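You operate a simulated robot arm through the tools that you are given. There is no shell and no other tool. Be economical: measure what you need, move in short steps, check, and stop when the job is done.

The job below is to be done with a simulated two-armed robot. You get a single attempt, and the scene is never put back.

Task
Take the blue glass marked "72" from the top of the grey cupboard and put it on the filler drip plate top. Put the small clear bottle marked "57" from the top of the grey cupboard on the yellow pad and the small clear bottle marked "26" on the top of the small steel bench. Put the tiny clear bottle marked "92" from the rubber mat of the sorting table on the strip behind the splashback. Put the medium gutter marked with an orange square on top of the steel disc on the third store shelf from the bottom. Put the yellow cap on the strip behind the splashback. The order is free. Set down upright: small clear bottle, tiny clear bottle, medium gutter marked with an orange square.

Only the result counts: the job must be done as asked and must still hold three seconds after the hand-in. Knocking over, shifting, dropping, spilling or breaking anything else fails it. A push-on lid holds only when it is set on centred and level and pressed home; a screw cap is set on level and turned clockwise until tight.

Robot
Two 7-joint arms with two-finger parallel grippers on one trunk, on a base that drives. Base frame: it is fixed to the floor where the robot stands at the start and does not move with it; the origin is under the middle of the robot, x ahead of it, y to its left, z up; the surface under the hand at the start is at about z = 0.86. Lengths are in m, angles in rad, forces in N, time in s.
The left shoulder is at the start at [0.05, 0.168, 1.207], the right one opposite. With the tool pointing down near the work surface each hand reaches from about 0.1 to 0.66 m from the robot's upright axis, wherever it stands, measured 20 degrees to its own side. Places, roughly: blue glass [0.75, 0, 1]; filler drip plate top (18x20 cm) [0.44, -2.9, 0.9]; medium gutter marked with an orang (18x9x11 cm) [-3.3, 5.3, 0.8]; small clear bottle [0.5, 0, 1]; steel disc [-0.75, 5.5, 1]; strip behind the splashback (70x17 cm) [-2.48, 2.26, 0.8]; tiny clear bottle [-3.5, 2, 0.75]; top of the small steel bench [0.6, 1.1, 0.9]; yellow cap (5x5x3 cm) [-1.8, 5.6, 1.1]; yellow pad (9x7x2 cm) [0.4, -0.2, 0.9]. Payload 1.57 kg a hand.
The TCP of each hand is the grasp point between the finger pads, 0.03 m short of the fingertips. In the tool frame z runs along the fingers and y along their closing line. Largest opening 0.08 m; finger width 0.017, thickness 0.012; the body of the gripper, 0.04 by 0.082 m, starts 0.08 m behind the TCP.
Orientation is that of the tool frame in the base frame, as a unit quaternion [w, x, y, z]. With the fingers straight down and closing along the base's y, the tool's x points along the base's -x, its y along +y and its z along -z.

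Tools
- The arms move only by the tool move_arm. It takes "left_moves", "right_moves" or both (then of equal length, played together; a hand with none holds still); each is a list of rows, each an object of numbers (a shift or turn left out is 0, a gripper value left out holds the last): "dx", "dy", "dz": the shift along the base's x, y, z in m; "rx", "ry", "rz": the turn, a rotation vector about the base's x, y, z in degrees; "gripper": the gripper command, from -1 (shut) to 1 (fully open), values between in proportion. In form: [{"dx": .., "dy": .., "dz": .., "rx": .., "ry": .., "rz": .., "gripper": ..}, ...]. A call has 1 to 10 rows; each row shifts and turns the commanded pose from where the row before left it. A row lasts 0.2 s, in which the tool goes at most 0.05 m and 0.15 rad; a call with a longer step from one row to the next is refused whole, and so is a gripper value outside its range. Where a pose cannot be reached the arm comes as near as it can. A force on the tool above 40 N (or 10 N above the force at the start of the call, whichever is more), or a blocked arm, ends the call early, and 0.2 s more pass. The fingers move at their own pace (about 0.045 m/s each) and stop on an object; they squeeze with about 29 N. The grip force told is the motor's: it shows also when the fingers shut on nothing. Time passes only in rows, and 0.2 s behind the last, so rows that do not move let the fingers close. The reply holds the time, the measured pose of the TCP, the force on the tool along the base axes, the opening and the grip force, in the units named above and with some noise, with the torque about the TCP (base axes, N m) and any sound that the robot's microphone picked up.
- Cameras (640 x 400 px; columns grow to the right, rows downward): "scene" is now at [0.1232, 0.0006, 1.4079]; the picture's right is [0.03, -1.00, 0.00], its down [-0.66, -0.02, -0.75] and it looks along [0.75, 0.02, -0.66] (base axes); focal length 274 px, centre (320, 200). "left" rides on the left gripper at [0.072, 0.007, -0.122] in its tool frame; the picture's right is [-0.09, 1.00, 0.00], its down [-0.84, -0.08, -0.54] and it looks along [-0.54, -0.05, 0.84] (tool axes); focal length 238 px, centre (320, 200). "right" rides on the right gripper at [0.072, -0.007, -0.122] in its tool frame; the picture's right is [0.09, 1.00, 0.00], its down [-0.84, 0.08, -0.54] and it looks along [-0.54, 0.05, 0.84] (tool axes); focal length 238 px, centre (320, 200).
- snapshot(camera): a new picture of that camera. No time passes.
- slide_trunk(by): slides the trunk up (or, below 0, down) by that many m; the arms and the scene camera ride with it, the base frame stays. It gives what a move gives, with no picture.
- steer(legs): drives the robot by 1 to 6 legs, each [ahead, left, turn to the left] in m, m and rad, along the robot's own axes; the way and the turn of a leg run together, so that a leg with both is an arc; at most 1.5 m and 3.142 rad a leg. The arms and the cameras ride along, it lands a little off, and it stops where it bumps. It gives what a move gives.
- pan_tilt(pan, tilt): turns the head with the scene camera to pan (to the left, within 1.396 rad either way) and tilt (down, from -0.506 to 1.204), counted from straight ahead of the robot. It gives what a move gives.
- locate(camera, pixels): for up to 12 pixels [column, row] of the newest picture of that camera ("zoom" is the newest enlarged one), the place [x, y, z] in the base frame of the surface seen there, good to about 0.002 m. No time passes.
- enlarge(camera, box): a new picture of the part [left, top, right, bottom] of that camera's present view, enlarged. No time passes.
- finish_job(): hands the job in; it is judged then, once.

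Keep the steps short. Do not move on a guess: measure, check each grasp and each placing, and mend mistakes. In all there are 124 turns and 144 pictures (those below and enlarged ones count). Leave the grippers open and the arms clear of the work at the hand-in unless told otherwise, and finish with a single line.

The tools are called after "Call:" as a command line: name --argument value ..., lists and objects as JSON in quotes. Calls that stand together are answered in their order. move_arm: Moves the arms, as the interface text tells. Its arguments: {"type":"object","properties":{"left_moves":{"type":"array","items":{"type":"object","properties":{"dx":{"type":"number"},"dy":{"type":"number"},"dz":{"type":"number"},"rx":{"type":"number"},"ry":{"type":"number"},"rz":{"type":"number"},"gripper":{"type":"number"}}}},"right_moves":{"type":"array","items":{"type":"object","properties":{"dx":{"type":"number"},"dy":{"type":"number"},"dz":{"type":"number"},"rx":{"type":"number"},"ry":{"type":"number"},"rz":{"type":"number"},"gripper":{"type":"number"}}}}},"required":[]} The other tools are called the same way: slide_trunk (by) slides the trunk up or down; steer (legs) drives the base; pan_tilt (pan, tilt) turns the head that bears the scene camera; snapshot (camera) takes a picture; locate (camera, pixels) gives the place of the surface under pixels of a picture; enlarge (camera, box) takes an enlarged picture of a part of a camera's view; finish_job () hands the job in.

At the start:

```text
t: 0.0
left_tcp_pos: [0.5168, 0.2386, 1.11]
left_orientation: [0.0, 0.0, 1.0, 0.0]
left_wrist_force: [0.0, 0.0, -0.5]
left_ft_torque: [0.0, 0.03, 0.01]
left_grip_width: 0.0799
left_grip_force: 0.0
right_tcp_pos: [0.4517, -0.2313, 1.1169]
right_orientation: [0.0, 0.001, 1.0, 0.0]
right_wrist_force: [0.1, -0.1, 0.2]
right_ft_torque: [-0.04, -0.01, 0.02]
right_grip_width: 0.0802
right_grip_force: 0.0
trunk travel left (down, up): [-0.375, 0.068]
robot x, y, heading: [-0.0025, -0.0004, 0.001]
head pan, tilt: [0.031, 0.724]
```

scene: 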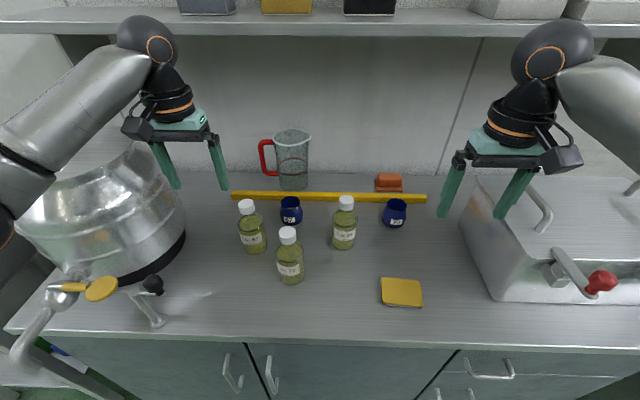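
right: 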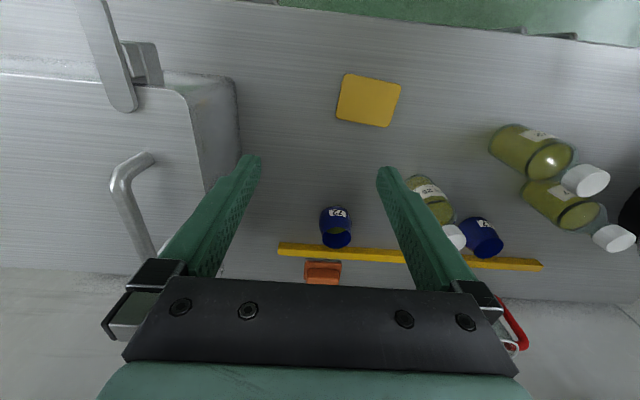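
left: 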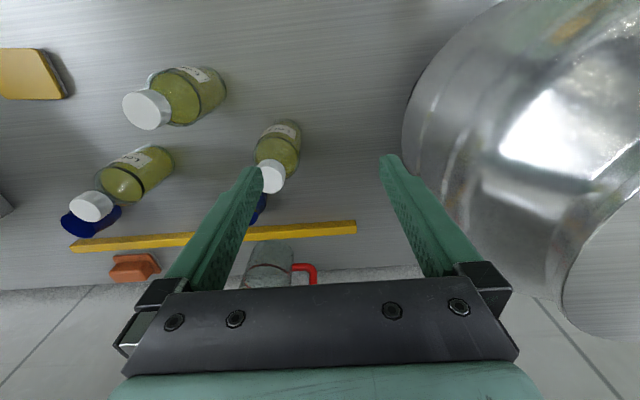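

I see three bottles with white caps and two blue glasses on the cupboard top. I'll enlarge to read the marks.

Call:
enlarge --camera "scene" --box '[220, 170, 430, 310]'

Call:
enlarge --camera "right" --box '[310, 110, 640, 290]'

Call:
locate --camera "scene" --pixels '[[247, 205], [287, 234], [346, 201], [291, 203], [396, 205], [401, 292], [390, 300], [412, 283], [291, 255], [340, 310], [252, 235], [344, 232]]'

```text
2.86 times, centred on (325, 240) of scene
```

zoom: 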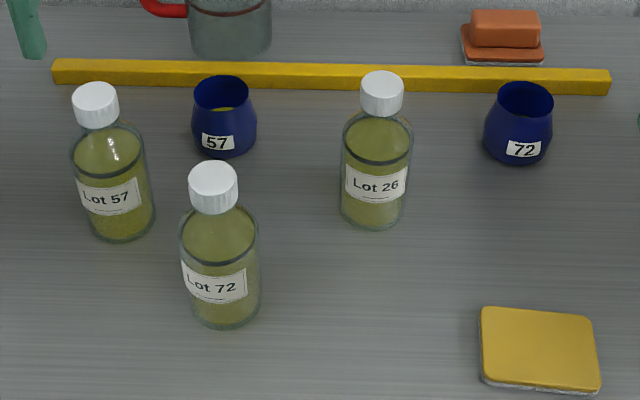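

```text
1.94 times, centred on (475, 200) of right
```

zoom: 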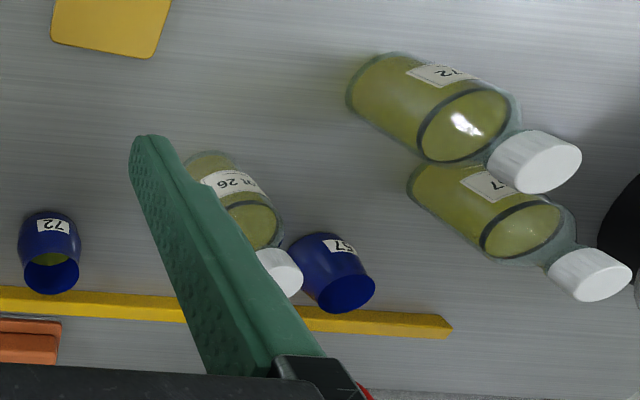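

```text
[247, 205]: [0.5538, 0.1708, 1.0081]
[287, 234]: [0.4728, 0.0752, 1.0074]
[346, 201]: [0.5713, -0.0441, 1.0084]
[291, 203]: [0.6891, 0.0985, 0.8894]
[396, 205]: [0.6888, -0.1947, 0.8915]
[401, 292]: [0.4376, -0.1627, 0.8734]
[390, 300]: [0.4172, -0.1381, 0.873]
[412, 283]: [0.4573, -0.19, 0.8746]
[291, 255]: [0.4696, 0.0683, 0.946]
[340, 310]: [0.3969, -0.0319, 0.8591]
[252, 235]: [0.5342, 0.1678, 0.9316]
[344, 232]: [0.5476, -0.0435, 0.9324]
```

Call:
enlarge --camera "scene" --box '[220, 170, 430, 310]'

Call:
locate --camera "zoom" --pixels '[[96, 94], [78, 180], [148, 180], [110, 238], [381, 84], [345, 165], [410, 165], [375, 226], [485, 130], [552, 130], [525, 86], [518, 160]]'

Call:
locate --camera "scene" --pixels '[[231, 195], [427, 198], [396, 199], [396, 225], [385, 280], [421, 283], [381, 304], [422, 307]]'

```text
2.86 times, centred on (325, 240) of scene
```

zoom: 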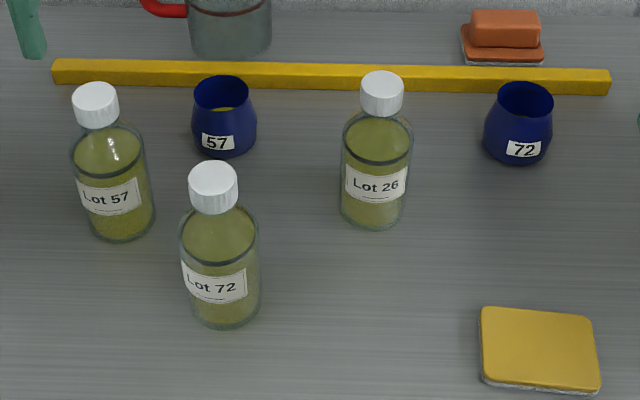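

```text
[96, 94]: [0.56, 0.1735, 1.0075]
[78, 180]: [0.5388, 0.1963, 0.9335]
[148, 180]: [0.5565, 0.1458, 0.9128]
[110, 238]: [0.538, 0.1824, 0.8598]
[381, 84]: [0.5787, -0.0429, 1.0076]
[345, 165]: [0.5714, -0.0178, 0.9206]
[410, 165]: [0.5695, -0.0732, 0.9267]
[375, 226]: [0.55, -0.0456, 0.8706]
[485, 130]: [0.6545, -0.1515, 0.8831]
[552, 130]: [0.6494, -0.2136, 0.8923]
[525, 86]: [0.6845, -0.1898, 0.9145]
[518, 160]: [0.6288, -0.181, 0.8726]
```

```text
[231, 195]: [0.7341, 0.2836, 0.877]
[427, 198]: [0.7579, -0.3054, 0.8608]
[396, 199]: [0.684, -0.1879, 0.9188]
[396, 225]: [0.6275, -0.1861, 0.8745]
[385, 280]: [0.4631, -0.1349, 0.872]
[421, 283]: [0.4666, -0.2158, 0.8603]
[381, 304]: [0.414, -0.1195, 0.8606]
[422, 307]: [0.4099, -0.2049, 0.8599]
```

Bottle 57 is at about (0.557, 0.172), with its cap top at 1.008. The left hand goes over it and down to z≈0.942.

Call:
move_arm --left_moves '[{"dx": 0.02, "dy": -0.033}, {"dx": 0.02, "dy": -0.033}, {"dz": -0.045}, {"dz": -0.045}, {"dz": -0.045}, {"dz": -0.033}, {}]'

Call:
snapshot --camera "scene"

Call:
snapshot --camera "left"

```text
t: 1.6
left_tcp_pos: [0.5572, 0.1719, 0.9428]
left_orientation: [0.0, 0.001, 1.0, 0.0]
left_wrist_force: [-0.5, 0.2, -0.1]
left_ft_torque: [0.01, 0.01, -0.01]
left_grip_width: 0.0799
left_grip_force: 0.0
right_tcp_pos: [0.4513, -0.2307, 1.1185]
right_orientation: [0.0, 0.001, 1.0, 0.0]
right_wrist_force: [0.0, -1.1, 0.2]
right_ft_torque: [0.0, -0.04, -0.01]
right_grip_width: 0.08
right_grip_force: 0.1
trunk travel left (down, up): [-0.375, 0.068]
robot x, y, heading: [0.0011, 0.0012, -0.002]
head pan, tilt: [0.031, 0.724]
```

```text
137 pictures are left
```

scene: 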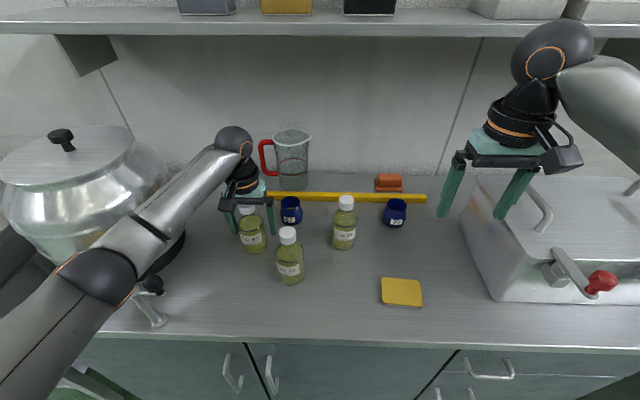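

```text
136 pictures are left
```

left: 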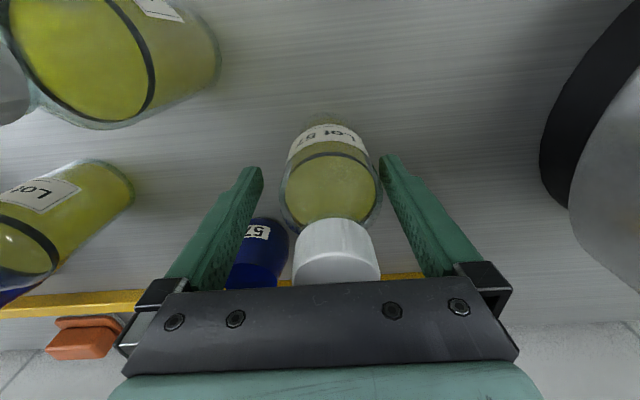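

The bottle sits between the fingers. I'll close and lift slightly.

Call:
move_arm --left_moves '[{"gripper": -1}, {"gripper": -1}, {"gripper": -1}, {}, {"dz": 0.03}, {"dz": 0.045}, {"dz": 0.045}, {"dz": 0.045}, {}]'

Call:
snapshot --camera "left"

```text
t: 3.6
left_tcp_pos: [0.5578, 0.1699, 1.1088]
left_orientation: [0.0, 0.001, 1.0, -0.001]
left_wrist_force: [0.1, -1.1, -3.7]
left_ft_torque: [-0.03, 0.01, 0.06]
left_grip_width: 0.0592
left_grip_force: 29.5
right_tcp_pos: [0.4515, -0.2315, 1.1183]
right_orientation: [-0.001, 0.001, 1.0, 0.001]
right_wrist_force: [-0.2, 0.2, 0.0]
right_ft_torque: [0.01, 0.0, 0.02]
right_grip_width: 0.0801
right_grip_force: 0.1
trunk travel left (down, up): [-0.375, 0.068]
robot x, y, heading: [-0.0018, 0.0023, 0.004]
head pan, tilt: [0.031, 0.724]
```

```text
135 pictures are left
```

left: 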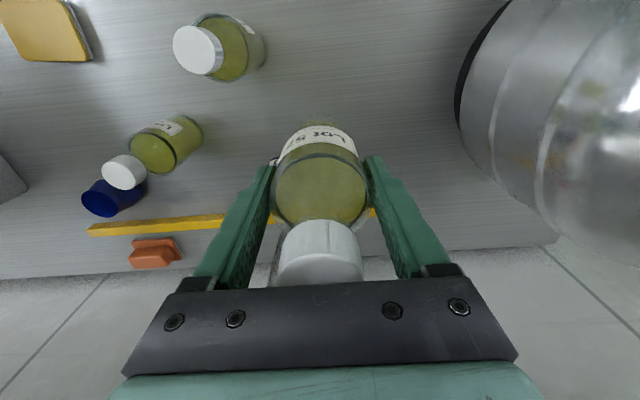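

Gripped (0.059 m). Next I'll raise it 0.03, clear the right hand away, and carry across to the pad at (0.439, -0.163).

Call:
move_arm --left_moves '[{"dz": 0.03}, {}, {}, {}, {"dx": -0.02, "dy": -0.045}, {"dx": -0.02, "dy": -0.045}, {"dx": -0.02, "dy": -0.045}, {"dx": -0.02, "dy": -0.045}, {"dx": -0.02, "dy": -0.045}, {"dx": -0.01, "dy": -0.045}]' --right_moves '[{"dz": 0.04}, {"dz": 0.03, "dx": -0.03}, {"dx": -0.04, "dy": -0.02}, {"dx": -0.04, "dy": -0.02}, {"dx": -0.04, "dy": -0.02}, {"dy": -0.04}, {"dy": -0.04}, {"dy": -0.04}, {}, {}]'

Call:
move_arm --left_moves '[{"dx": -0.005, "dy": -0.035}, {"dx": -0.004, "dy": -0.028}, {}, {"dz": -0.045}, {"dz": -0.045}, {"dz": -0.04}, {"dz": -0.02}, {}]'

Call:
snapshot --camera "scene"

Call:
snapshot --camera "left"

```text
t: 5.8
left_tcp_pos: [0.4449, -0.1005, 1.1367]
left_orientation: [-0.001, -0.001, 1.0, 0.0]
left_wrist_force: [-0.7, -0.1, -3.5]
left_ft_torque: [-0.02, 0.03, -0.02]
left_grip_width: 0.0594
left_grip_force: 28.8
right_tcp_pos: [0.3057, -0.4089, 1.1868]
right_orientation: [0.0, 0.0, 1.0, 0.0]
right_wrist_force: [0.0, -0.2, -1.0]
right_ft_torque: [0.02, 0.0, 0.01]
right_grip_width: 0.0801
right_grip_force: 0.0
right hand out of reach, approached as far as the arm can: row 8
trunk travel left (down, up): [-0.375, 0.068]
robot x, y, heading: [0.0014, -0.0021, -0.0]
head pan, tilt: [0.031, 0.724]
```

```text
t: 7.6
left_tcp_pos: [0.4409, -0.1424, 0.9876]
left_orientation: [0.0, 0.0, 1.0, 0.0]
left_wrist_force: [0.3, -0.1, -3.3]
left_ft_torque: [-0.05, 0.02, -0.02]
left_grip_width: 0.0591
left_grip_force: 28.9
left hand out of reach, approached as far as the arm can: row 2
right_tcp_pos: [0.3068, -0.4072, 1.1883]
right_orientation: [0.0, 0.001, 1.0, 0.0]
right_wrist_force: [0.4, -0.4, -0.1]
right_ft_torque: [0.03, -0.04, -0.01]
right_grip_width: 0.0802
right_grip_force: 0.0
trunk travel left (down, up): [-0.375, 0.068]
robot x, y, heading: [0.0006, 0.0031, -0.008]
head pan, tilt: [0.031, 0.724]
```

```text
134 pictures are left
```

scene: 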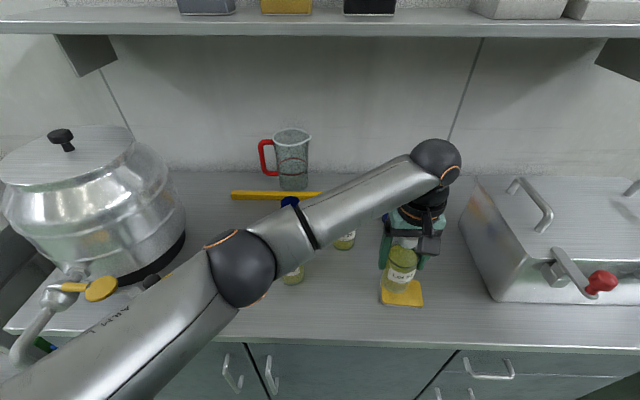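

```text
133 pictures are left
```

left: 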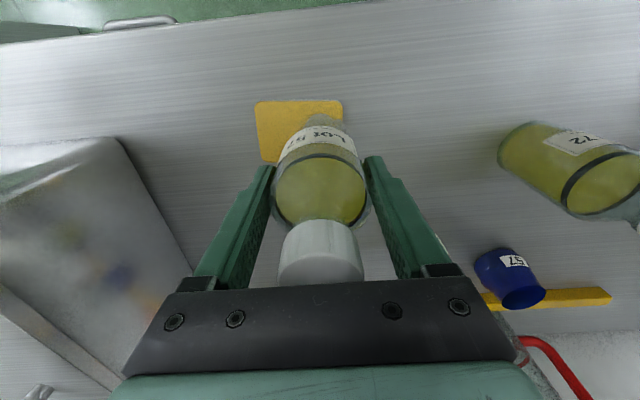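

The left arm is at its limit about 2 cm short. I'll strafe the base 0.06 m right, then check.

Call:
steer --legs '[[0, -0.06, 0]]'

```text
t: 8.8
left_tcp_pos: [0.4405, -0.2021, 0.9879]
left_orientation: [0.0, -0.001, 1.0, 0.0]
left_wrist_force: [0.2, 0.4, -4.5]
left_ft_torque: [0.01, 0.01, -0.03]
left_grip_width: 0.0591
left_grip_force: 29.1
right_tcp_pos: [0.3072, -0.468, 1.1862]
right_orientation: [-0.001, 0.0, 1.0, 0.0]
right_wrist_force: [-0.1, -0.8, -1.4]
right_ft_torque: [-0.01, 0.0, 0.0]
right_grip_width: 0.0801
right_grip_force: 0.1
trunk travel left (down, up): [-0.375, 0.068]
robot x, y, heading: [0.0, -0.0609, -0.002]
head pan, tilt: [0.031, 0.724]
```

Call:
move_arm --left_moves '[{"dy": 0.02}, {"dy": 0.019}, {}]'

Call:
snapshot --camera "left"

Call:
snapshot --camera "scene"

```text
t: 9.6
left_tcp_pos: [0.4398, -0.1641, 0.9892]
left_orientation: [-0.001, 0.0, 1.0, 0.0]
left_wrist_force: [-0.4, -0.5, -3.5]
left_ft_torque: [0.01, -0.02, -0.01]
left_grip_width: 0.0592
left_grip_force: 28.8
right_tcp_pos: [0.3074, -0.4683, 1.1868]
right_orientation: [-0.001, 0.0, 1.0, 0.0]
right_wrist_force: [-0.4, -0.8, -0.4]
right_ft_torque: [-0.02, -0.03, 0.03]
right_grip_width: 0.0799
right_grip_force: 0.1
trunk travel left (down, up): [-0.375, 0.068]
robot x, y, heading: [-0.0031, -0.0597, 0.001]
head pan, tilt: [0.031, 0.724]
```

```text
132 pictures are left
```

left: 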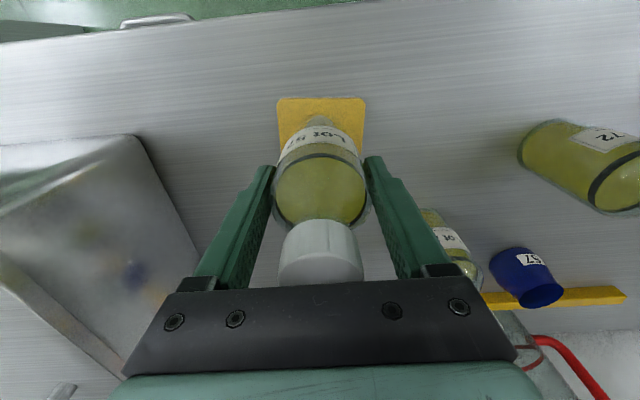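

```text
131 pictures are left
```

scene: 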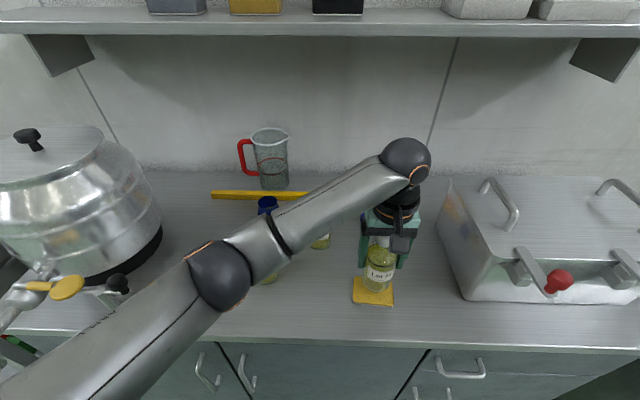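

Well centred over the pad. I'll lower until contact, with the bottle bottom at 0.874 when the TCP is at about 0.958.

Call:
move_arm --left_moves '[{"dz": -0.02}, {"dz": -0.007}, {"dz": -0.004}, {}]'

Call:
snapshot --camera "left"

```text
t: 10.6
left_tcp_pos: [0.4406, -0.1624, 0.9576]
left_orientation: [0.0, -0.001, 1.0, 0.001]
left_wrist_force: [0.0, -0.3, -4.3]
left_ft_torque: [-0.01, 0.03, 0.02]
left_grip_width: 0.0594
left_grip_force: 28.4
right_tcp_pos: [0.307, -0.4685, 1.1874]
right_orientation: [0.0, 0.0, 1.0, 0.001]
right_wrist_force: [0.6, -0.3, 0.6]
right_ft_torque: [0.04, 0.04, -0.03]
right_grip_width: 0.0801
right_grip_force: 0.1
trunk travel left (down, up): [-0.375, 0.068]
robot x, y, heading: [0.0046, -0.058, -0.0]
head pan, tilt: [0.031, 0.724]
```

```text
130 pictures are left
```

left: 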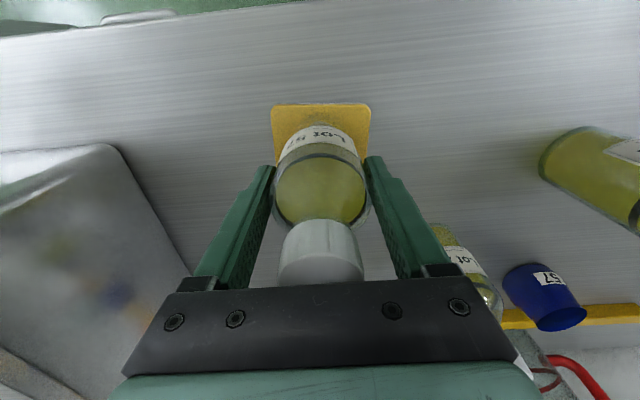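

No contact yet. Small steps down until the z force changes.

Call:
move_arm --left_moves '[{"dz": -0.002}, {}]'

```text
t: 11.2
left_tcp_pos: [0.4411, -0.1629, 0.956]
left_orientation: [0.001, 0.001, 1.0, -0.001]
left_wrist_force: [1.5, 1.5, 9.2]
left_ft_torque: [0.18, -0.09, -0.04]
left_grip_width: 0.0591
left_grip_force: 28.3
right_tcp_pos: [0.3057, -0.4679, 1.1877]
right_orientation: [0.0, 0.0, 1.0, 0.0]
right_wrist_force: [-0.3, -0.1, 0.2]
right_ft_torque: [-0.02, -0.02, 0.01]
right_grip_width: 0.0801
right_grip_force: 0.2
trunk travel left (down, up): [-0.375, 0.068]
robot x, y, heading: [-0.0, -0.06, -0.001]
head pan, tilt: [0.031, 0.724]
```

Contact. Now I'll release and lift.

Call:
move_arm --left_moves '[{"dz": 0.001, "gripper": 0.2}, {"gripper": 1}, {}, {"dz": 0.04}, {"dz": 0.045}, {"dz": 0.045}, {"dz": 0.04}]'

Call:
snapshot --camera "left"

```text
t: 12.8
left_tcp_pos: [0.4398, -0.1628, 1.127]
left_orientation: [0.0, 0.0, 1.0, 0.0]
left_wrist_force: [0.1, 0.0, -0.3]
left_ft_torque: [-0.02, -0.01, 0.0]
left_grip_width: 0.08
left_grip_force: 0.1
right_tcp_pos: [0.3061, -0.4672, 1.1876]
right_orientation: [0.0, 0.0, 1.0, 0.0]
right_wrist_force: [1.6, -0.4, 0.0]
right_ft_torque: [0.02, -0.05, -0.01]
right_grip_width: 0.0799
right_grip_force: 0.1
trunk travel left (down, up): [-0.375, 0.068]
robot x, y, heading: [-0.0006, -0.0594, -0.002]
head pan, tilt: [0.031, 0.724]
```

```text
129 pictures are left
```

left: 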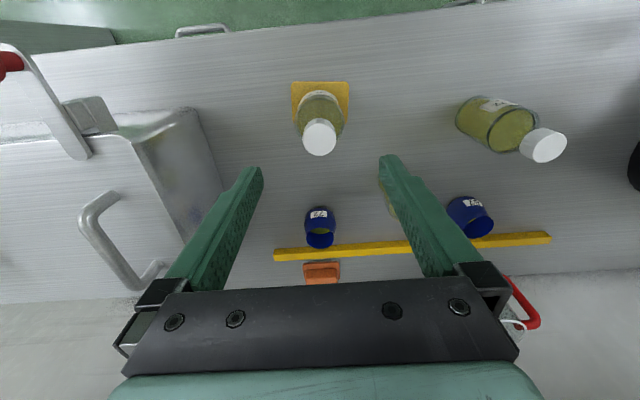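

Bottle 57 stands on the pad. Next, the left hand goes to bottle 26 at (0.575, -0.044).

Call:
move_arm --left_moves '[{"dx": 0.035, "dy": 0.03}, {"dx": 0.035, "dy": 0.03}, {"dx": 0.035, "dy": 0.03}, {"dx": 0.03, "dy": 0.029}, {}]'

Call:
snapshot --camera "left"

```text
t: 14.0
left_tcp_pos: [0.5745, -0.044, 1.1256]
left_orientation: [0.0, 0.0, 1.0, 0.0]
left_wrist_force: [0.6, 0.1, -0.4]
left_ft_torque: [-0.05, -0.02, 0.03]
left_grip_width: 0.0798
left_grip_force: 0.0
left hand out of reach, approached as far as the arm can: row 4
right_tcp_pos: [0.3056, -0.4696, 1.1866]
right_orientation: [-0.001, 0.0, 1.0, 0.001]
right_wrist_force: [0.5, -1.0, -0.1]
right_ft_torque: [-0.01, -0.01, 0.01]
right_grip_width: 0.0798
right_grip_force: 0.0
trunk travel left (down, up): [-0.375, 0.068]
robot x, y, heading: [0.0008, -0.0641, 0.002]
head pan, tilt: [0.031, 0.724]
```

```text
128 pictures are left
```

left: 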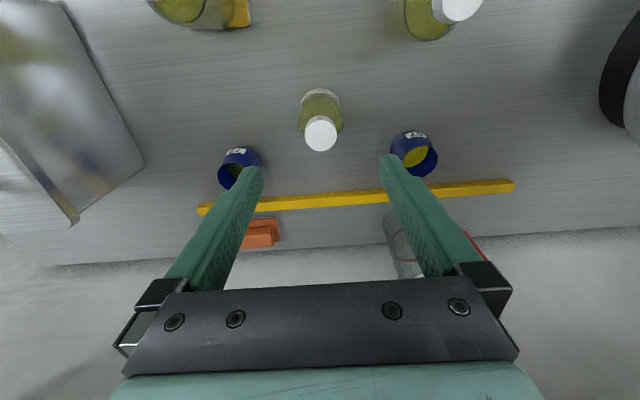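

Call:
move_arm --left_moves '[{"dz": -0.045}, {"dz": -0.045}, {"dz": -0.045}, {"dz": -0.048}, {}]'

Call:
snapshot --camera "left"

Call:
snapshot --camera "scene"

```text
t: 15.2
left_tcp_pos: [0.5712, -0.0428, 0.9428]
left_orientation: [0.0, 0.001, 1.0, 0.0]
left_wrist_force: [-0.3, -0.5, -0.1]
left_ft_torque: [-0.01, -0.01, 0.01]
left_grip_width: 0.0801
left_grip_force: 0.0
right_tcp_pos: [0.3063, -0.4685, 1.1871]
right_orientation: [0.0, 0.0, 1.0, 0.0]
right_wrist_force: [0.1, 0.5, 0.8]
right_ft_torque: [0.01, 0.0, 0.0]
right_grip_width: 0.08
right_grip_force: 0.1
trunk travel left (down, up): [-0.375, 0.068]
robot x, y, heading: [-0.0018, -0.0611, -0.001]
head pan, tilt: [0.031, 0.724]
```

```text
127 pictures are left
```

left: 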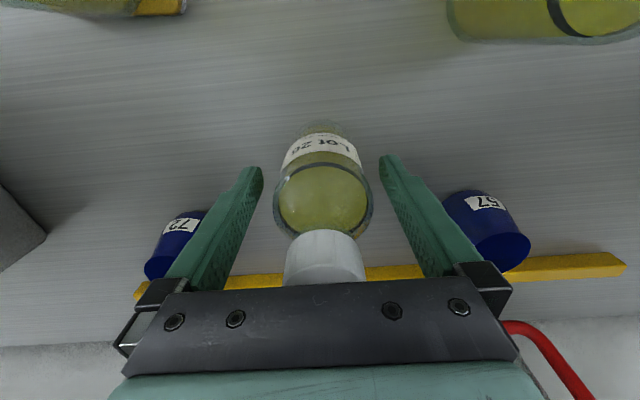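

```text
126 pictures are left
```

scene: 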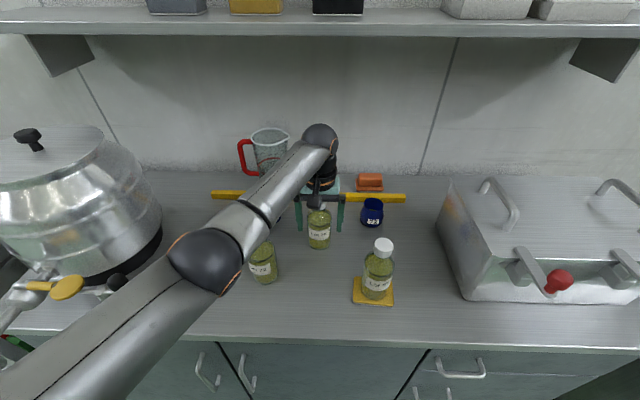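

The bottle sits about 5 mm farther in x than the hand. I'll shift, close and lift.

Call:
move_arm --left_moves '[{"dx": 0.006}, {"gripper": -1}, {"gripper": -1}, {"gripper": -1}, {}, {"dz": 0.03}, {"dz": 0.045}, {"dz": 0.045}, {"dz": 0.04}, {}]'

Call:
snapshot --camera "left"

```text
t: 17.4
left_tcp_pos: [0.5776, -0.0423, 1.101]
left_orientation: [-0.001, 0.0, 1.0, 0.0]
left_wrist_force: [0.8, -0.7, -3.4]
left_ft_torque: [-0.04, 0.03, -0.01]
left_grip_width: 0.0592
left_grip_force: 29.0
right_tcp_pos: [0.3072, -0.468, 1.1868]
right_orientation: [-0.001, 0.0, 1.0, 0.0]
right_wrist_force: [0.5, 0.3, -0.2]
right_ft_torque: [0.0, 0.04, -0.02]
right_grip_width: 0.0798
right_grip_force: 0.1
trunk travel left (down, up): [-0.375, 0.068]
robot x, y, heading: [0.0006, -0.0614, -0.001]
head pan, tilt: [0.031, 0.724]
```

```text
125 pictures are left
```

left: 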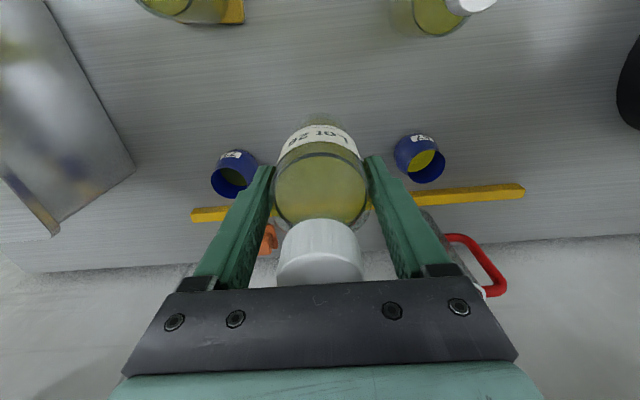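

Gripped. I'll raise the left hand and tuck it back with the bottle while the right hand moves over glass 72 at about (0.658, -0.183).

Call:
move_arm --left_moves '[{"dz": 0.04}, {"dz": 0.03}, {"dx": -0.025, "dy": 0.04}, {"dx": -0.025, "dy": 0.04}, {"dx": -0.025, "dy": 0.04}, {"dx": -0.025, "dy": 0.04}, {"dx": -0.025, "dy": 0.04}, {"dx": -0.025, "dy": 0.04}, {"dx": -0.025}, {}]' --right_moves '[{}, {}, {"dx": 0.035, "dy": 0.028}, {"dx": 0.035, "dy": 0.028}, {"dx": 0.035, "dy": 0.028}, {"dx": 0.035, "dy": 0.028}, {"dx": 0.035, "dy": 0.028}, {"dx": 0.035, "dy": 0.028}, {"dx": 0.035, "dy": 0.028}, {"dx": 0.035, "dy": 0.028}]'

Call:
move_arm --right_moves '[{"dx": 0.036, "dy": 0.03}, {"dx": 0.036, "dy": 0.03}, {"dz": -0.04}, {"dz": -0.04}, {"dz": -0.04}, {}]'

Call:
snapshot --camera "right"

Call:
snapshot --camera "scene"

```text
t: 19.6
left_tcp_pos: [0.5685, -0.0343, 1.1583]
left_orientation: [0.0, -0.001, 1.0, -0.001]
left_wrist_force: [0.6, 0.7, -3.1]
left_ft_torque: [-0.02, 0.01, 0.0]
left_grip_width: 0.0595
left_grip_force: 29.2
left hand out of reach, approached as far as the arm can: row 1, 2, 3, 4, 5, 6, 7, 8, 9
right_tcp_pos: [0.5861, -0.2426, 1.1878]
right_orientation: [-0.001, -0.001, 1.0, -0.002]
right_wrist_force: [0.4, 0.4, -0.2]
right_ft_torque: [-0.02, 0.02, 0.01]
right_grip_width: 0.08
right_grip_force: 0.0
trunk travel left (down, up): [-0.375, 0.068]
robot x, y, heading: [-0.0027, -0.0651, 0.001]
head pan, tilt: [0.031, 0.724]
```

```text
t: 21.0
left_tcp_pos: [0.5676, -0.0357, 1.1593]
left_orientation: [0.0, 0.0, 1.0, 0.001]
left_wrist_force: [0.6, 0.0, -3.0]
left_ft_torque: [-0.03, 0.01, 0.04]
left_grip_width: 0.0591
left_grip_force: 28.6
right_tcp_pos: [0.6189, -0.1971, 1.0525]
right_orientation: [0.0, -0.001, 1.0, 0.0]
right_wrist_force: [1.4, 0.2, 0.2]
right_ft_torque: [0.03, 0.01, 0.01]
right_grip_width: 0.08
right_grip_force: 0.1
right hand out of reach, approached as far as the arm can: row 1, 2, 3, 4, 5
trunk travel left (down, up): [-0.375, 0.068]
robot x, y, heading: [-0.0016, -0.0617, -0.003]
head pan, tilt: [0.031, 0.724]
```

```text
124 pictures are left
```

right: 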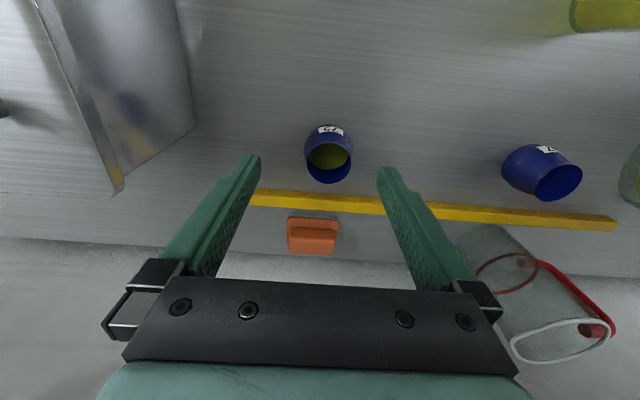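

```text
123 pictures are left
```

scene: 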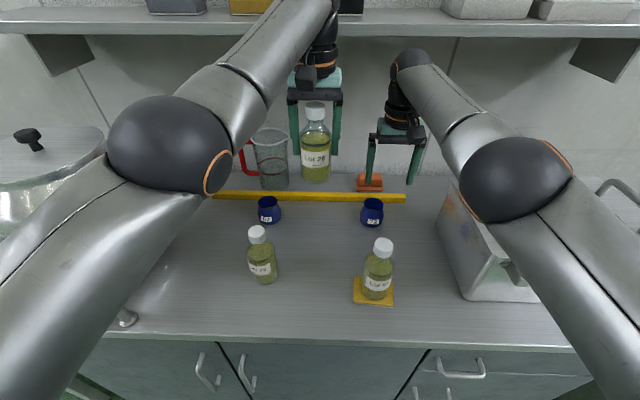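

The left arm stopped at a limit. I'll bring it back and slightly lower first.

Call:
move_arm --left_moves '[{"dx": -0.03, "dz": -0.02}, {"dx": -0.03, "dy": 0.02}, {"dx": -0.02, "dy": 0.02}, {}]'

```text
t: 22.0
left_tcp_pos: [0.5691, -0.0359, 1.1597]
left_orientation: [0.0, 0.0, 1.0, 0.001]
left_wrist_force: [-1.2, -2.0, -4.2]
left_ft_torque: [0.03, 0.01, -0.04]
left_grip_width: 0.0595
left_grip_force: 29.7
left hand out of reach, approached as far as the arm can: row 1, 2, 3
right_tcp_pos: [0.6188, -0.1973, 1.0538]
right_orientation: [-0.001, 0.0, 1.0, 0.0]
right_wrist_force: [0.3, -1.3, -0.2]
right_ft_torque: [0.02, 0.0, 0.0]
right_grip_width: 0.0801
right_grip_force: 0.0
trunk travel left (down, up): [-0.375, 0.068]
robot x, y, heading: [-0.0019, -0.063, -0.0]
head pan, tilt: [0.031, 0.724]
```

Call:
move_arm --left_moves '[{"dz": -0.04}, {"dz": -0.02}, {}]'

```text
t: 22.8
left_tcp_pos: [0.5673, -0.0379, 1.0958]
left_orientation: [-0.001, 0.001, 1.0, 0.0]
left_wrist_force: [-0.4, 0.4, -3.7]
left_ft_torque: [-0.01, 0.02, 0.0]
left_grip_width: 0.0592
left_grip_force: 29.2
right_tcp_pos: [0.6185, -0.1966, 1.0541]
right_orientation: [-0.002, 0.0, 1.0, -0.001]
right_wrist_force: [0.2, 0.3, -0.3]
right_ft_torque: [-0.01, -0.02, -0.03]
right_grip_width: 0.0801
right_grip_force: 0.0
trunk travel left (down, up): [-0.375, 0.068]
robot x, y, heading: [-0.0057, -0.0578, -0.003]
head pan, tilt: [0.031, 0.724]
```

Call:
move_arm --left_moves '[{"dy": 0.04, "dz": 0.01}, {"dy": 0.045}, {"dy": 0.045}, {"dy": 0.045}, {"dy": 0.045}, {"dy": 0.02}, {"dx": -0.04}, {"dx": -0.04}, {}]'

Call:
snapshot --camera "scene"

```text
t: 24.8
left_tcp_pos: [0.4877, 0.2036, 1.1063]
left_orientation: [-0.001, -0.001, 1.0, -0.001]
left_wrist_force: [-0.5, -0.4, -3.7]
left_ft_torque: [-0.01, 0.02, -0.01]
left_grip_width: 0.0593
left_grip_force: 29.1
right_tcp_pos: [0.6196, -0.1966, 1.0545]
right_orientation: [-0.002, 0.001, 1.0, 0.0]
right_wrist_force: [0.3, 0.2, -0.5]
right_ft_torque: [0.0, -0.05, 0.02]
right_grip_width: 0.08
right_grip_force: 0.1
trunk travel left (down, up): [-0.375, 0.068]
robot x, y, heading: [0.0027, -0.0597, 0.003]
head pan, tilt: [0.031, 0.724]
```

```text
122 pictures are left
```

scene: 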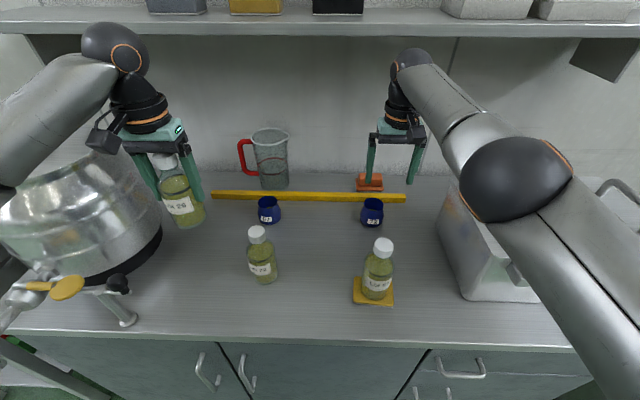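

Call:
locate --camera "scene" --pixels '[[363, 210], [382, 210], [372, 198], [372, 224], [372, 205]]'

Call:
locate --camera "right" --pixels '[[328, 182], [308, 168], [349, 168], [328, 128], [328, 155]]'

Call:
locate --camera "scene" --pixels '[[300, 335], [300, 342], [300, 390]]'

```text
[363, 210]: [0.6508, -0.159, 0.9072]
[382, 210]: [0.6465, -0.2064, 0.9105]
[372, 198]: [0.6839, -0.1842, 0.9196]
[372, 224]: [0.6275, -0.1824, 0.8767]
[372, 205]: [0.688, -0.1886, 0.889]
```

```text
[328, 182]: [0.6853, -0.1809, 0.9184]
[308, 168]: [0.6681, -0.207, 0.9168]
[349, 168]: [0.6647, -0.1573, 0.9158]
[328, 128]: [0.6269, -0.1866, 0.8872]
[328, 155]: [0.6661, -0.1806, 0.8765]
```

```text
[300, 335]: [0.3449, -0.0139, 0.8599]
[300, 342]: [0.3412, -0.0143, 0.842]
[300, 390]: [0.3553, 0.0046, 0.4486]
```

Glass centre is about (0.660, -0.182), just past the right hand's reach. I'll drive 0.05 forward; the cupboard front is at x=0.34.

Call:
steer --legs '[[0.05, 0, 0]]'

```text
t: 25.7
left_tcp_pos: [0.5384, 0.2042, 1.1071]
left_orientation: [-0.001, -0.001, 1.0, 0.0]
left_wrist_force: [0.3, 0.7, -4.5]
left_ft_torque: [0.03, 0.06, 0.05]
left_grip_width: 0.0591
left_grip_force: 28.7
right_tcp_pos: [0.6683, -0.1974, 1.0539]
right_orientation: [-0.003, 0.0, 1.0, 0.0]
right_wrist_force: [0.1, -0.5, 0.3]
right_ft_torque: [0.02, 0.0, 0.02]
right_grip_width: 0.08
right_grip_force: 0.0
trunk travel left (down, up): [-0.375, 0.068]
robot x, y, heading: [0.0494, -0.0597, 0.001]
head pan, tilt: [0.031, 0.724]
```

Call:
move_arm --right_moves '[{"dx": -0.008, "dy": 0.015}, {"dz": -0.04}, {"dz": -0.04}, {}]'

Call:
snapshot --camera "right"

```text
t: 26.7
left_tcp_pos: [0.5371, 0.2027, 1.1079]
left_orientation: [0.0, 0.0, 1.0, 0.001]
left_wrist_force: [0.4, -0.3, -2.8]
left_ft_torque: [0.02, 0.0, 0.03]
left_grip_width: 0.0592
left_grip_force: 29.1
right_tcp_pos: [0.6659, -0.1793, 0.9739]
right_orientation: [-0.002, 0.0, 1.0, 0.0]
right_wrist_force: [0.3, -0.1, -0.2]
right_ft_torque: [0.01, -0.03, -0.02]
right_grip_width: 0.0799
right_grip_force: 0.0
right hand out of reach, approached as far as the arm can: row 1
trunk travel left (down, up): [-0.375, 0.068]
robot x, y, heading: [0.0497, -0.0642, -0.001]
head pan, tilt: [0.031, 0.724]
```

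```text
121 pictures are left
```

right: 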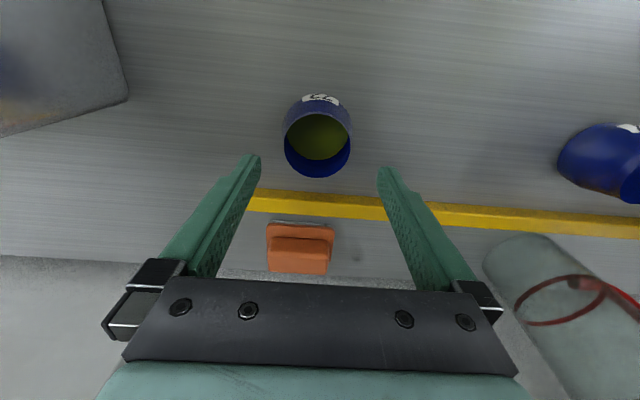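

Call:
move_arm --right_moves '[{"dx": -0.006, "dy": -0.003}, {"dz": -0.04}, {"dz": -0.025}, {"dz": -0.013}, {}]'

Call:
snapshot --camera "right"

```text
t: 27.9
left_tcp_pos: [0.5368, 0.2036, 1.1086]
left_orientation: [0.0, -0.001, 1.0, 0.0]
left_wrist_force: [0.0, 0.2, -3.4]
left_ft_torque: [0.03, 0.02, 0.0]
left_grip_width: 0.0591
left_grip_force: 29.0
right_tcp_pos: [0.6607, -0.1849, 0.8968]
right_orientation: [-0.001, 0.0, 1.0, -0.001]
right_wrist_force: [0.1, -0.5, 0.7]
right_ft_torque: [0.0, 0.0, -0.01]
right_grip_width: 0.08
right_grip_force: 0.0
right hand out of reach, approached as far as the arm can: row 1, 3
trunk travel left (down, up): [-0.375, 0.068]
robot x, y, heading: [0.0498, -0.0634, -0.002]
head pan, tilt: [0.031, 0.724]
```

```text
120 pictures are left
```

right: 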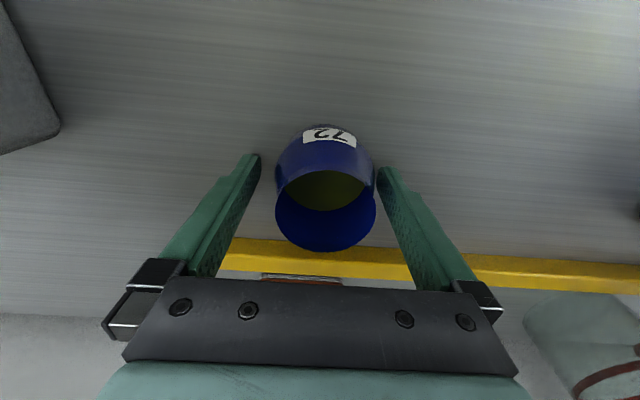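

Call:
move_arm --right_moves '[{"dy": 0.003}, {"gripper": 0.3}, {"gripper": -0.3}, {"gripper": -1}, {}, {}, {"dz": 0.02}, {"dz": 0.03}, {"dz": 0.03}, {}]'

Call:
snapshot --camera "right"

```text
t: 30.1
left_tcp_pos: [0.5376, 0.2024, 1.1084]
left_orientation: [0.0, 0.001, 1.0, 0.0]
left_wrist_force: [0.2, 0.7, -3.6]
left_ft_torque: [0.01, 0.01, 0.01]
left_grip_width: 0.0593
left_grip_force: 28.9
right_tcp_pos: [0.6615, -0.1807, 0.9773]
right_orientation: [-0.003, 0.001, 1.0, 0.0]
right_wrist_force: [0.4, -0.4, 0.1]
right_ft_torque: [-0.02, 0.01, -0.01]
right_grip_width: 0.0002
right_grip_force: 21.1
trunk travel left (down, up): [-0.375, 0.068]
robot x, y, heading: [0.0528, -0.0604, -0.002]
head pan, tilt: [0.031, 0.724]
```

```text
119 pictures are left
```

right: 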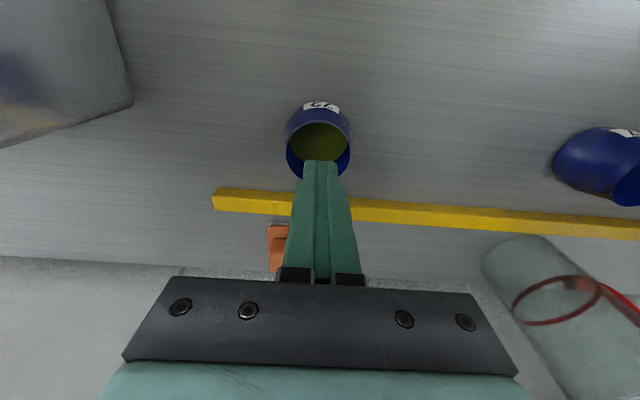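

The grip slipped off the tapering glass. I'll check that the glass is unharmed before retrying.

Call:
enlarge --camera "scene" --box '[320, 160, 440, 240]'

Call:
enlarge --camera "right" --box '[250, 80, 390, 200]'

```text
5.00 times, centred on (380, 200) of scene
```

zoom: 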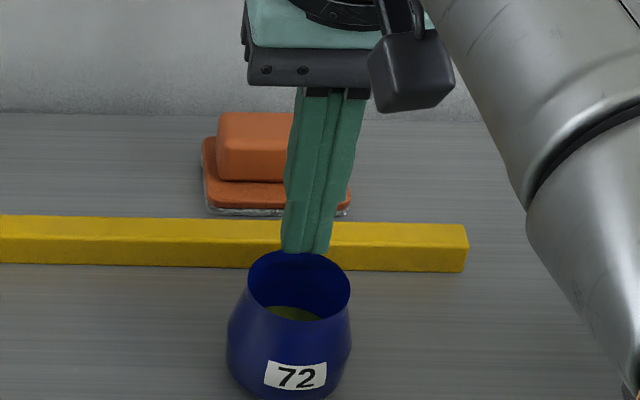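

```text
3.33 times, centred on (320, 140) of right
```

zoom: 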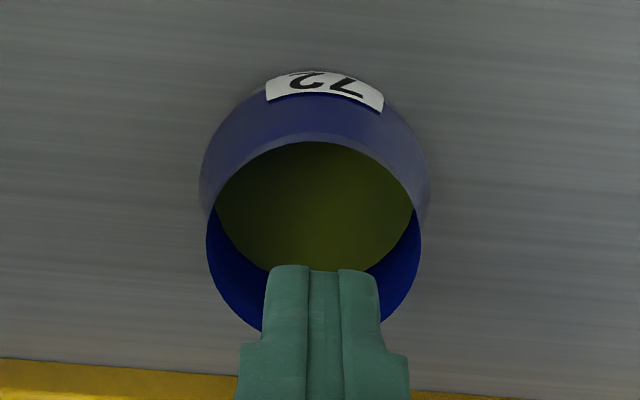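

The glass is standing, unspilled. I'll open, go lower (TCP 0.891) to get the widest part, close and look before lifting.

Call:
move_arm --right_moves '[{"gripper": 1, "dx": -0.001}, {}, {}, {}, {}]'

Call:
move_arm --right_moves '[{"dz": -0.04}, {"dz": -0.025}, {"dz": -0.015}, {"dz": -0.005}, {}]'

Call:
enlarge --camera "scene" --box '[320, 160, 440, 240]'

```text
t: 31.3
left_tcp_pos: [0.5373, 0.2039, 1.1072]
left_orientation: [0.001, 0.0, 1.0, 0.001]
left_wrist_force: [-0.2, 0.2, -3.7]
left_ft_torque: [-0.01, 0.01, -0.03]
left_grip_width: 0.0594
left_grip_force: 29.0
right_tcp_pos: [0.6614, -0.1812, 0.9768]
right_orientation: [-0.002, 0.0, 1.0, 0.0]
right_wrist_force: [0.3, 0.1, 0.5]
right_ft_torque: [0.02, 0.0, 0.02]
right_grip_width: 0.08
right_grip_force: 0.0
trunk travel left (down, up): [-0.375, 0.068]
robot x, y, heading: [0.0496, -0.0629, 0.001]
head pan, tilt: [0.031, 0.724]
```

```text
t: 32.5
left_tcp_pos: [0.5375, 0.2032, 1.1081]
left_orientation: [0.0, 0.0, 1.0, 0.0]
left_wrist_force: [-0.8, 1.0, -4.3]
left_ft_torque: [-0.01, 0.03, 0.01]
left_grip_width: 0.059
left_grip_force: 29.3
right_tcp_pos: [0.6576, -0.1826, 0.8911]
right_orientation: [-0.002, 0.0, 1.0, 0.0]
right_wrist_force: [-0.9, 0.5, 0.6]
right_ft_torque: [0.01, -0.02, -0.04]
right_grip_width: 0.0802
right_grip_force: 0.2
right hand out of reach, approached as far as the arm can: row 3
trunk travel left (down, up): [-0.375, 0.068]
robot x, y, heading: [0.0487, -0.061, 0.0]
head pan, tilt: [0.031, 0.724]
```

```text
5.00 times, centred on (380, 200) of scene
```

zoom: 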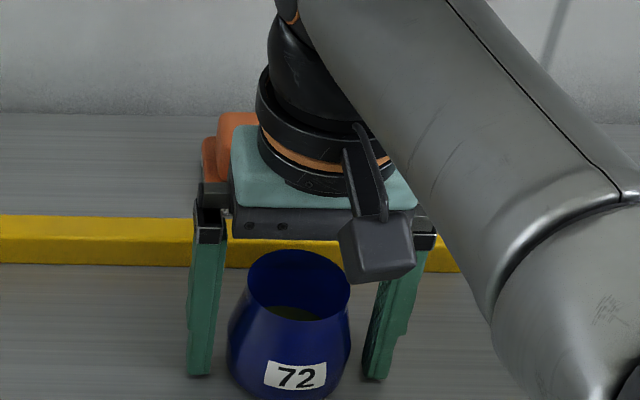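

Call:
move_arm --right_moves '[{"gripper": 0.3}, {"gripper": -0.2}, {"gripper": -1}, {}, {}]'

Call:
enlarge --camera "scene" --box '[320, 160, 440, 240]'

```text
t: 33.7
left_tcp_pos: [0.5378, 0.2031, 1.107]
left_orientation: [0.0, 0.0, 1.0, 0.0]
left_wrist_force: [-0.3, 0.5, -3.4]
left_ft_torque: [-0.01, 0.01, 0.01]
left_grip_width: 0.0591
left_grip_force: 29.6
right_tcp_pos: [0.6585, -0.1835, 0.8923]
right_orientation: [-0.001, 0.0, 1.0, 0.0]
right_wrist_force: [0.4, 0.6, -0.2]
right_ft_torque: [0.0, -0.03, 0.0]
right_grip_width: 0.0629
right_grip_force: 29.0
trunk travel left (down, up): [-0.375, 0.068]
robot x, y, heading: [0.0461, -0.0598, 0.004]
head pan, tilt: [0.031, 0.724]
```

```text
5.00 times, centred on (380, 200) of scene
```

zoom: 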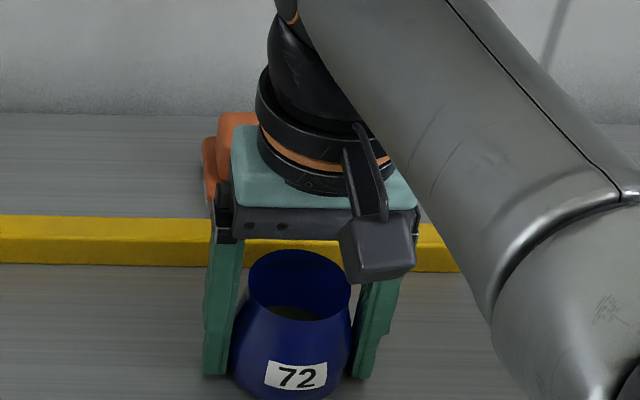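

Gripped at 0.063 m. I'll lift 1 cm slowly and check.

Call:
move_arm --right_moves '[{"dz": 0.003}, {"dz": 0.003}, {"dz": 0.004}, {}]'

Call:
enlarge --camera "scene" --box '[320, 160, 440, 240]'

```text
t: 34.7
left_tcp_pos: [0.5377, 0.2027, 1.1073]
left_orientation: [-0.001, 0.0, 1.0, 0.0]
left_wrist_force: [-0.5, 0.7, -3.7]
left_ft_torque: [0.01, 0.02, 0.01]
left_grip_width: 0.059
left_grip_force: 28.8
right_tcp_pos: [0.6572, -0.1835, 0.902]
right_orientation: [-0.002, 0.001, 1.0, -0.001]
right_wrist_force: [-1.3, 0.5, -0.7]
right_ft_torque: [-0.01, 0.03, -0.01]
right_grip_width: 0.0628
right_grip_force: 29.0
trunk travel left (down, up): [-0.375, 0.068]
robot x, y, heading: [0.0493, -0.0615, -0.003]
head pan, tilt: [0.031, 0.724]
```

```text
5.00 times, centred on (380, 200) of scene
```

zoom: 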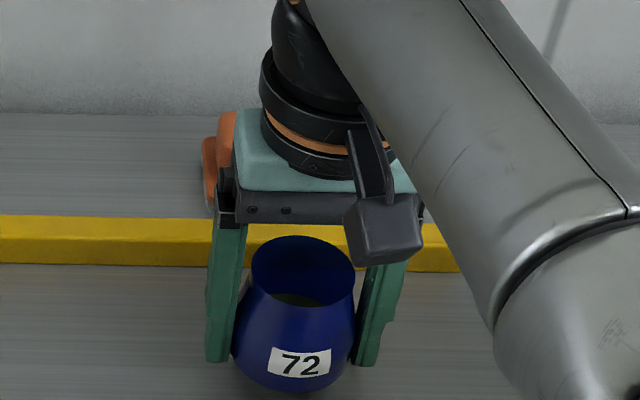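

The glass rises with the hand. I'll lift it to about 1.11.

Call:
move_arm --right_moves '[{"dz": 0.02}, {"dz": 0.025}, {"dz": 0.025}, {"dz": 0.025}, {"dz": 0.025, "dx": -0.01}, {"dz": 0.025, "dx": -0.01}, {"dz": 0.025, "dx": -0.01}, {"dz": 0.025, "dx": -0.01}, {"dz": 0.025, "dx": -0.01}, {}]'

Call:
snapshot --camera "scene"

```text
t: 36.9
left_tcp_pos: [0.5377, 0.2034, 1.1075]
left_orientation: [-0.001, 0.001, 1.0, 0.0]
left_wrist_force: [-0.4, 0.2, -4.3]
left_ft_torque: [-0.01, 0.05, 0.03]
left_grip_width: 0.0592
left_grip_force: 29.4
right_tcp_pos: [0.6056, -0.1831, 1.1219]
right_orientation: [-0.001, 0.0, 1.0, 0.0]
right_wrist_force: [0.3, -0.7, -1.4]
right_ft_torque: [0.02, 0.0, 0.01]
right_grip_width: 0.063
right_grip_force: 29.2
trunk travel left (down, up): [-0.375, 0.068]
robot x, y, heading: [0.0506, -0.0605, 0.002]
head pan, tilt: [0.031, 0.724]
```

```text
113 pictures are left
```

scene: 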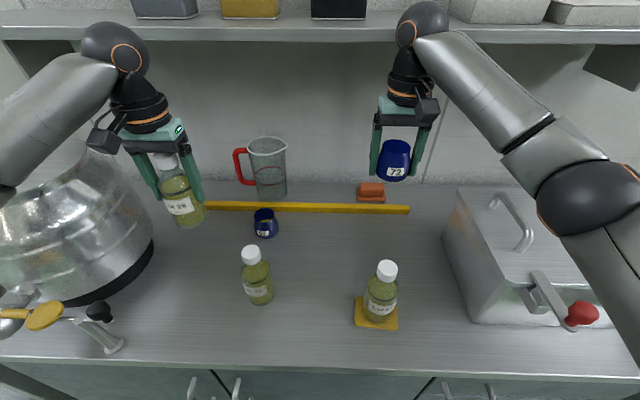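

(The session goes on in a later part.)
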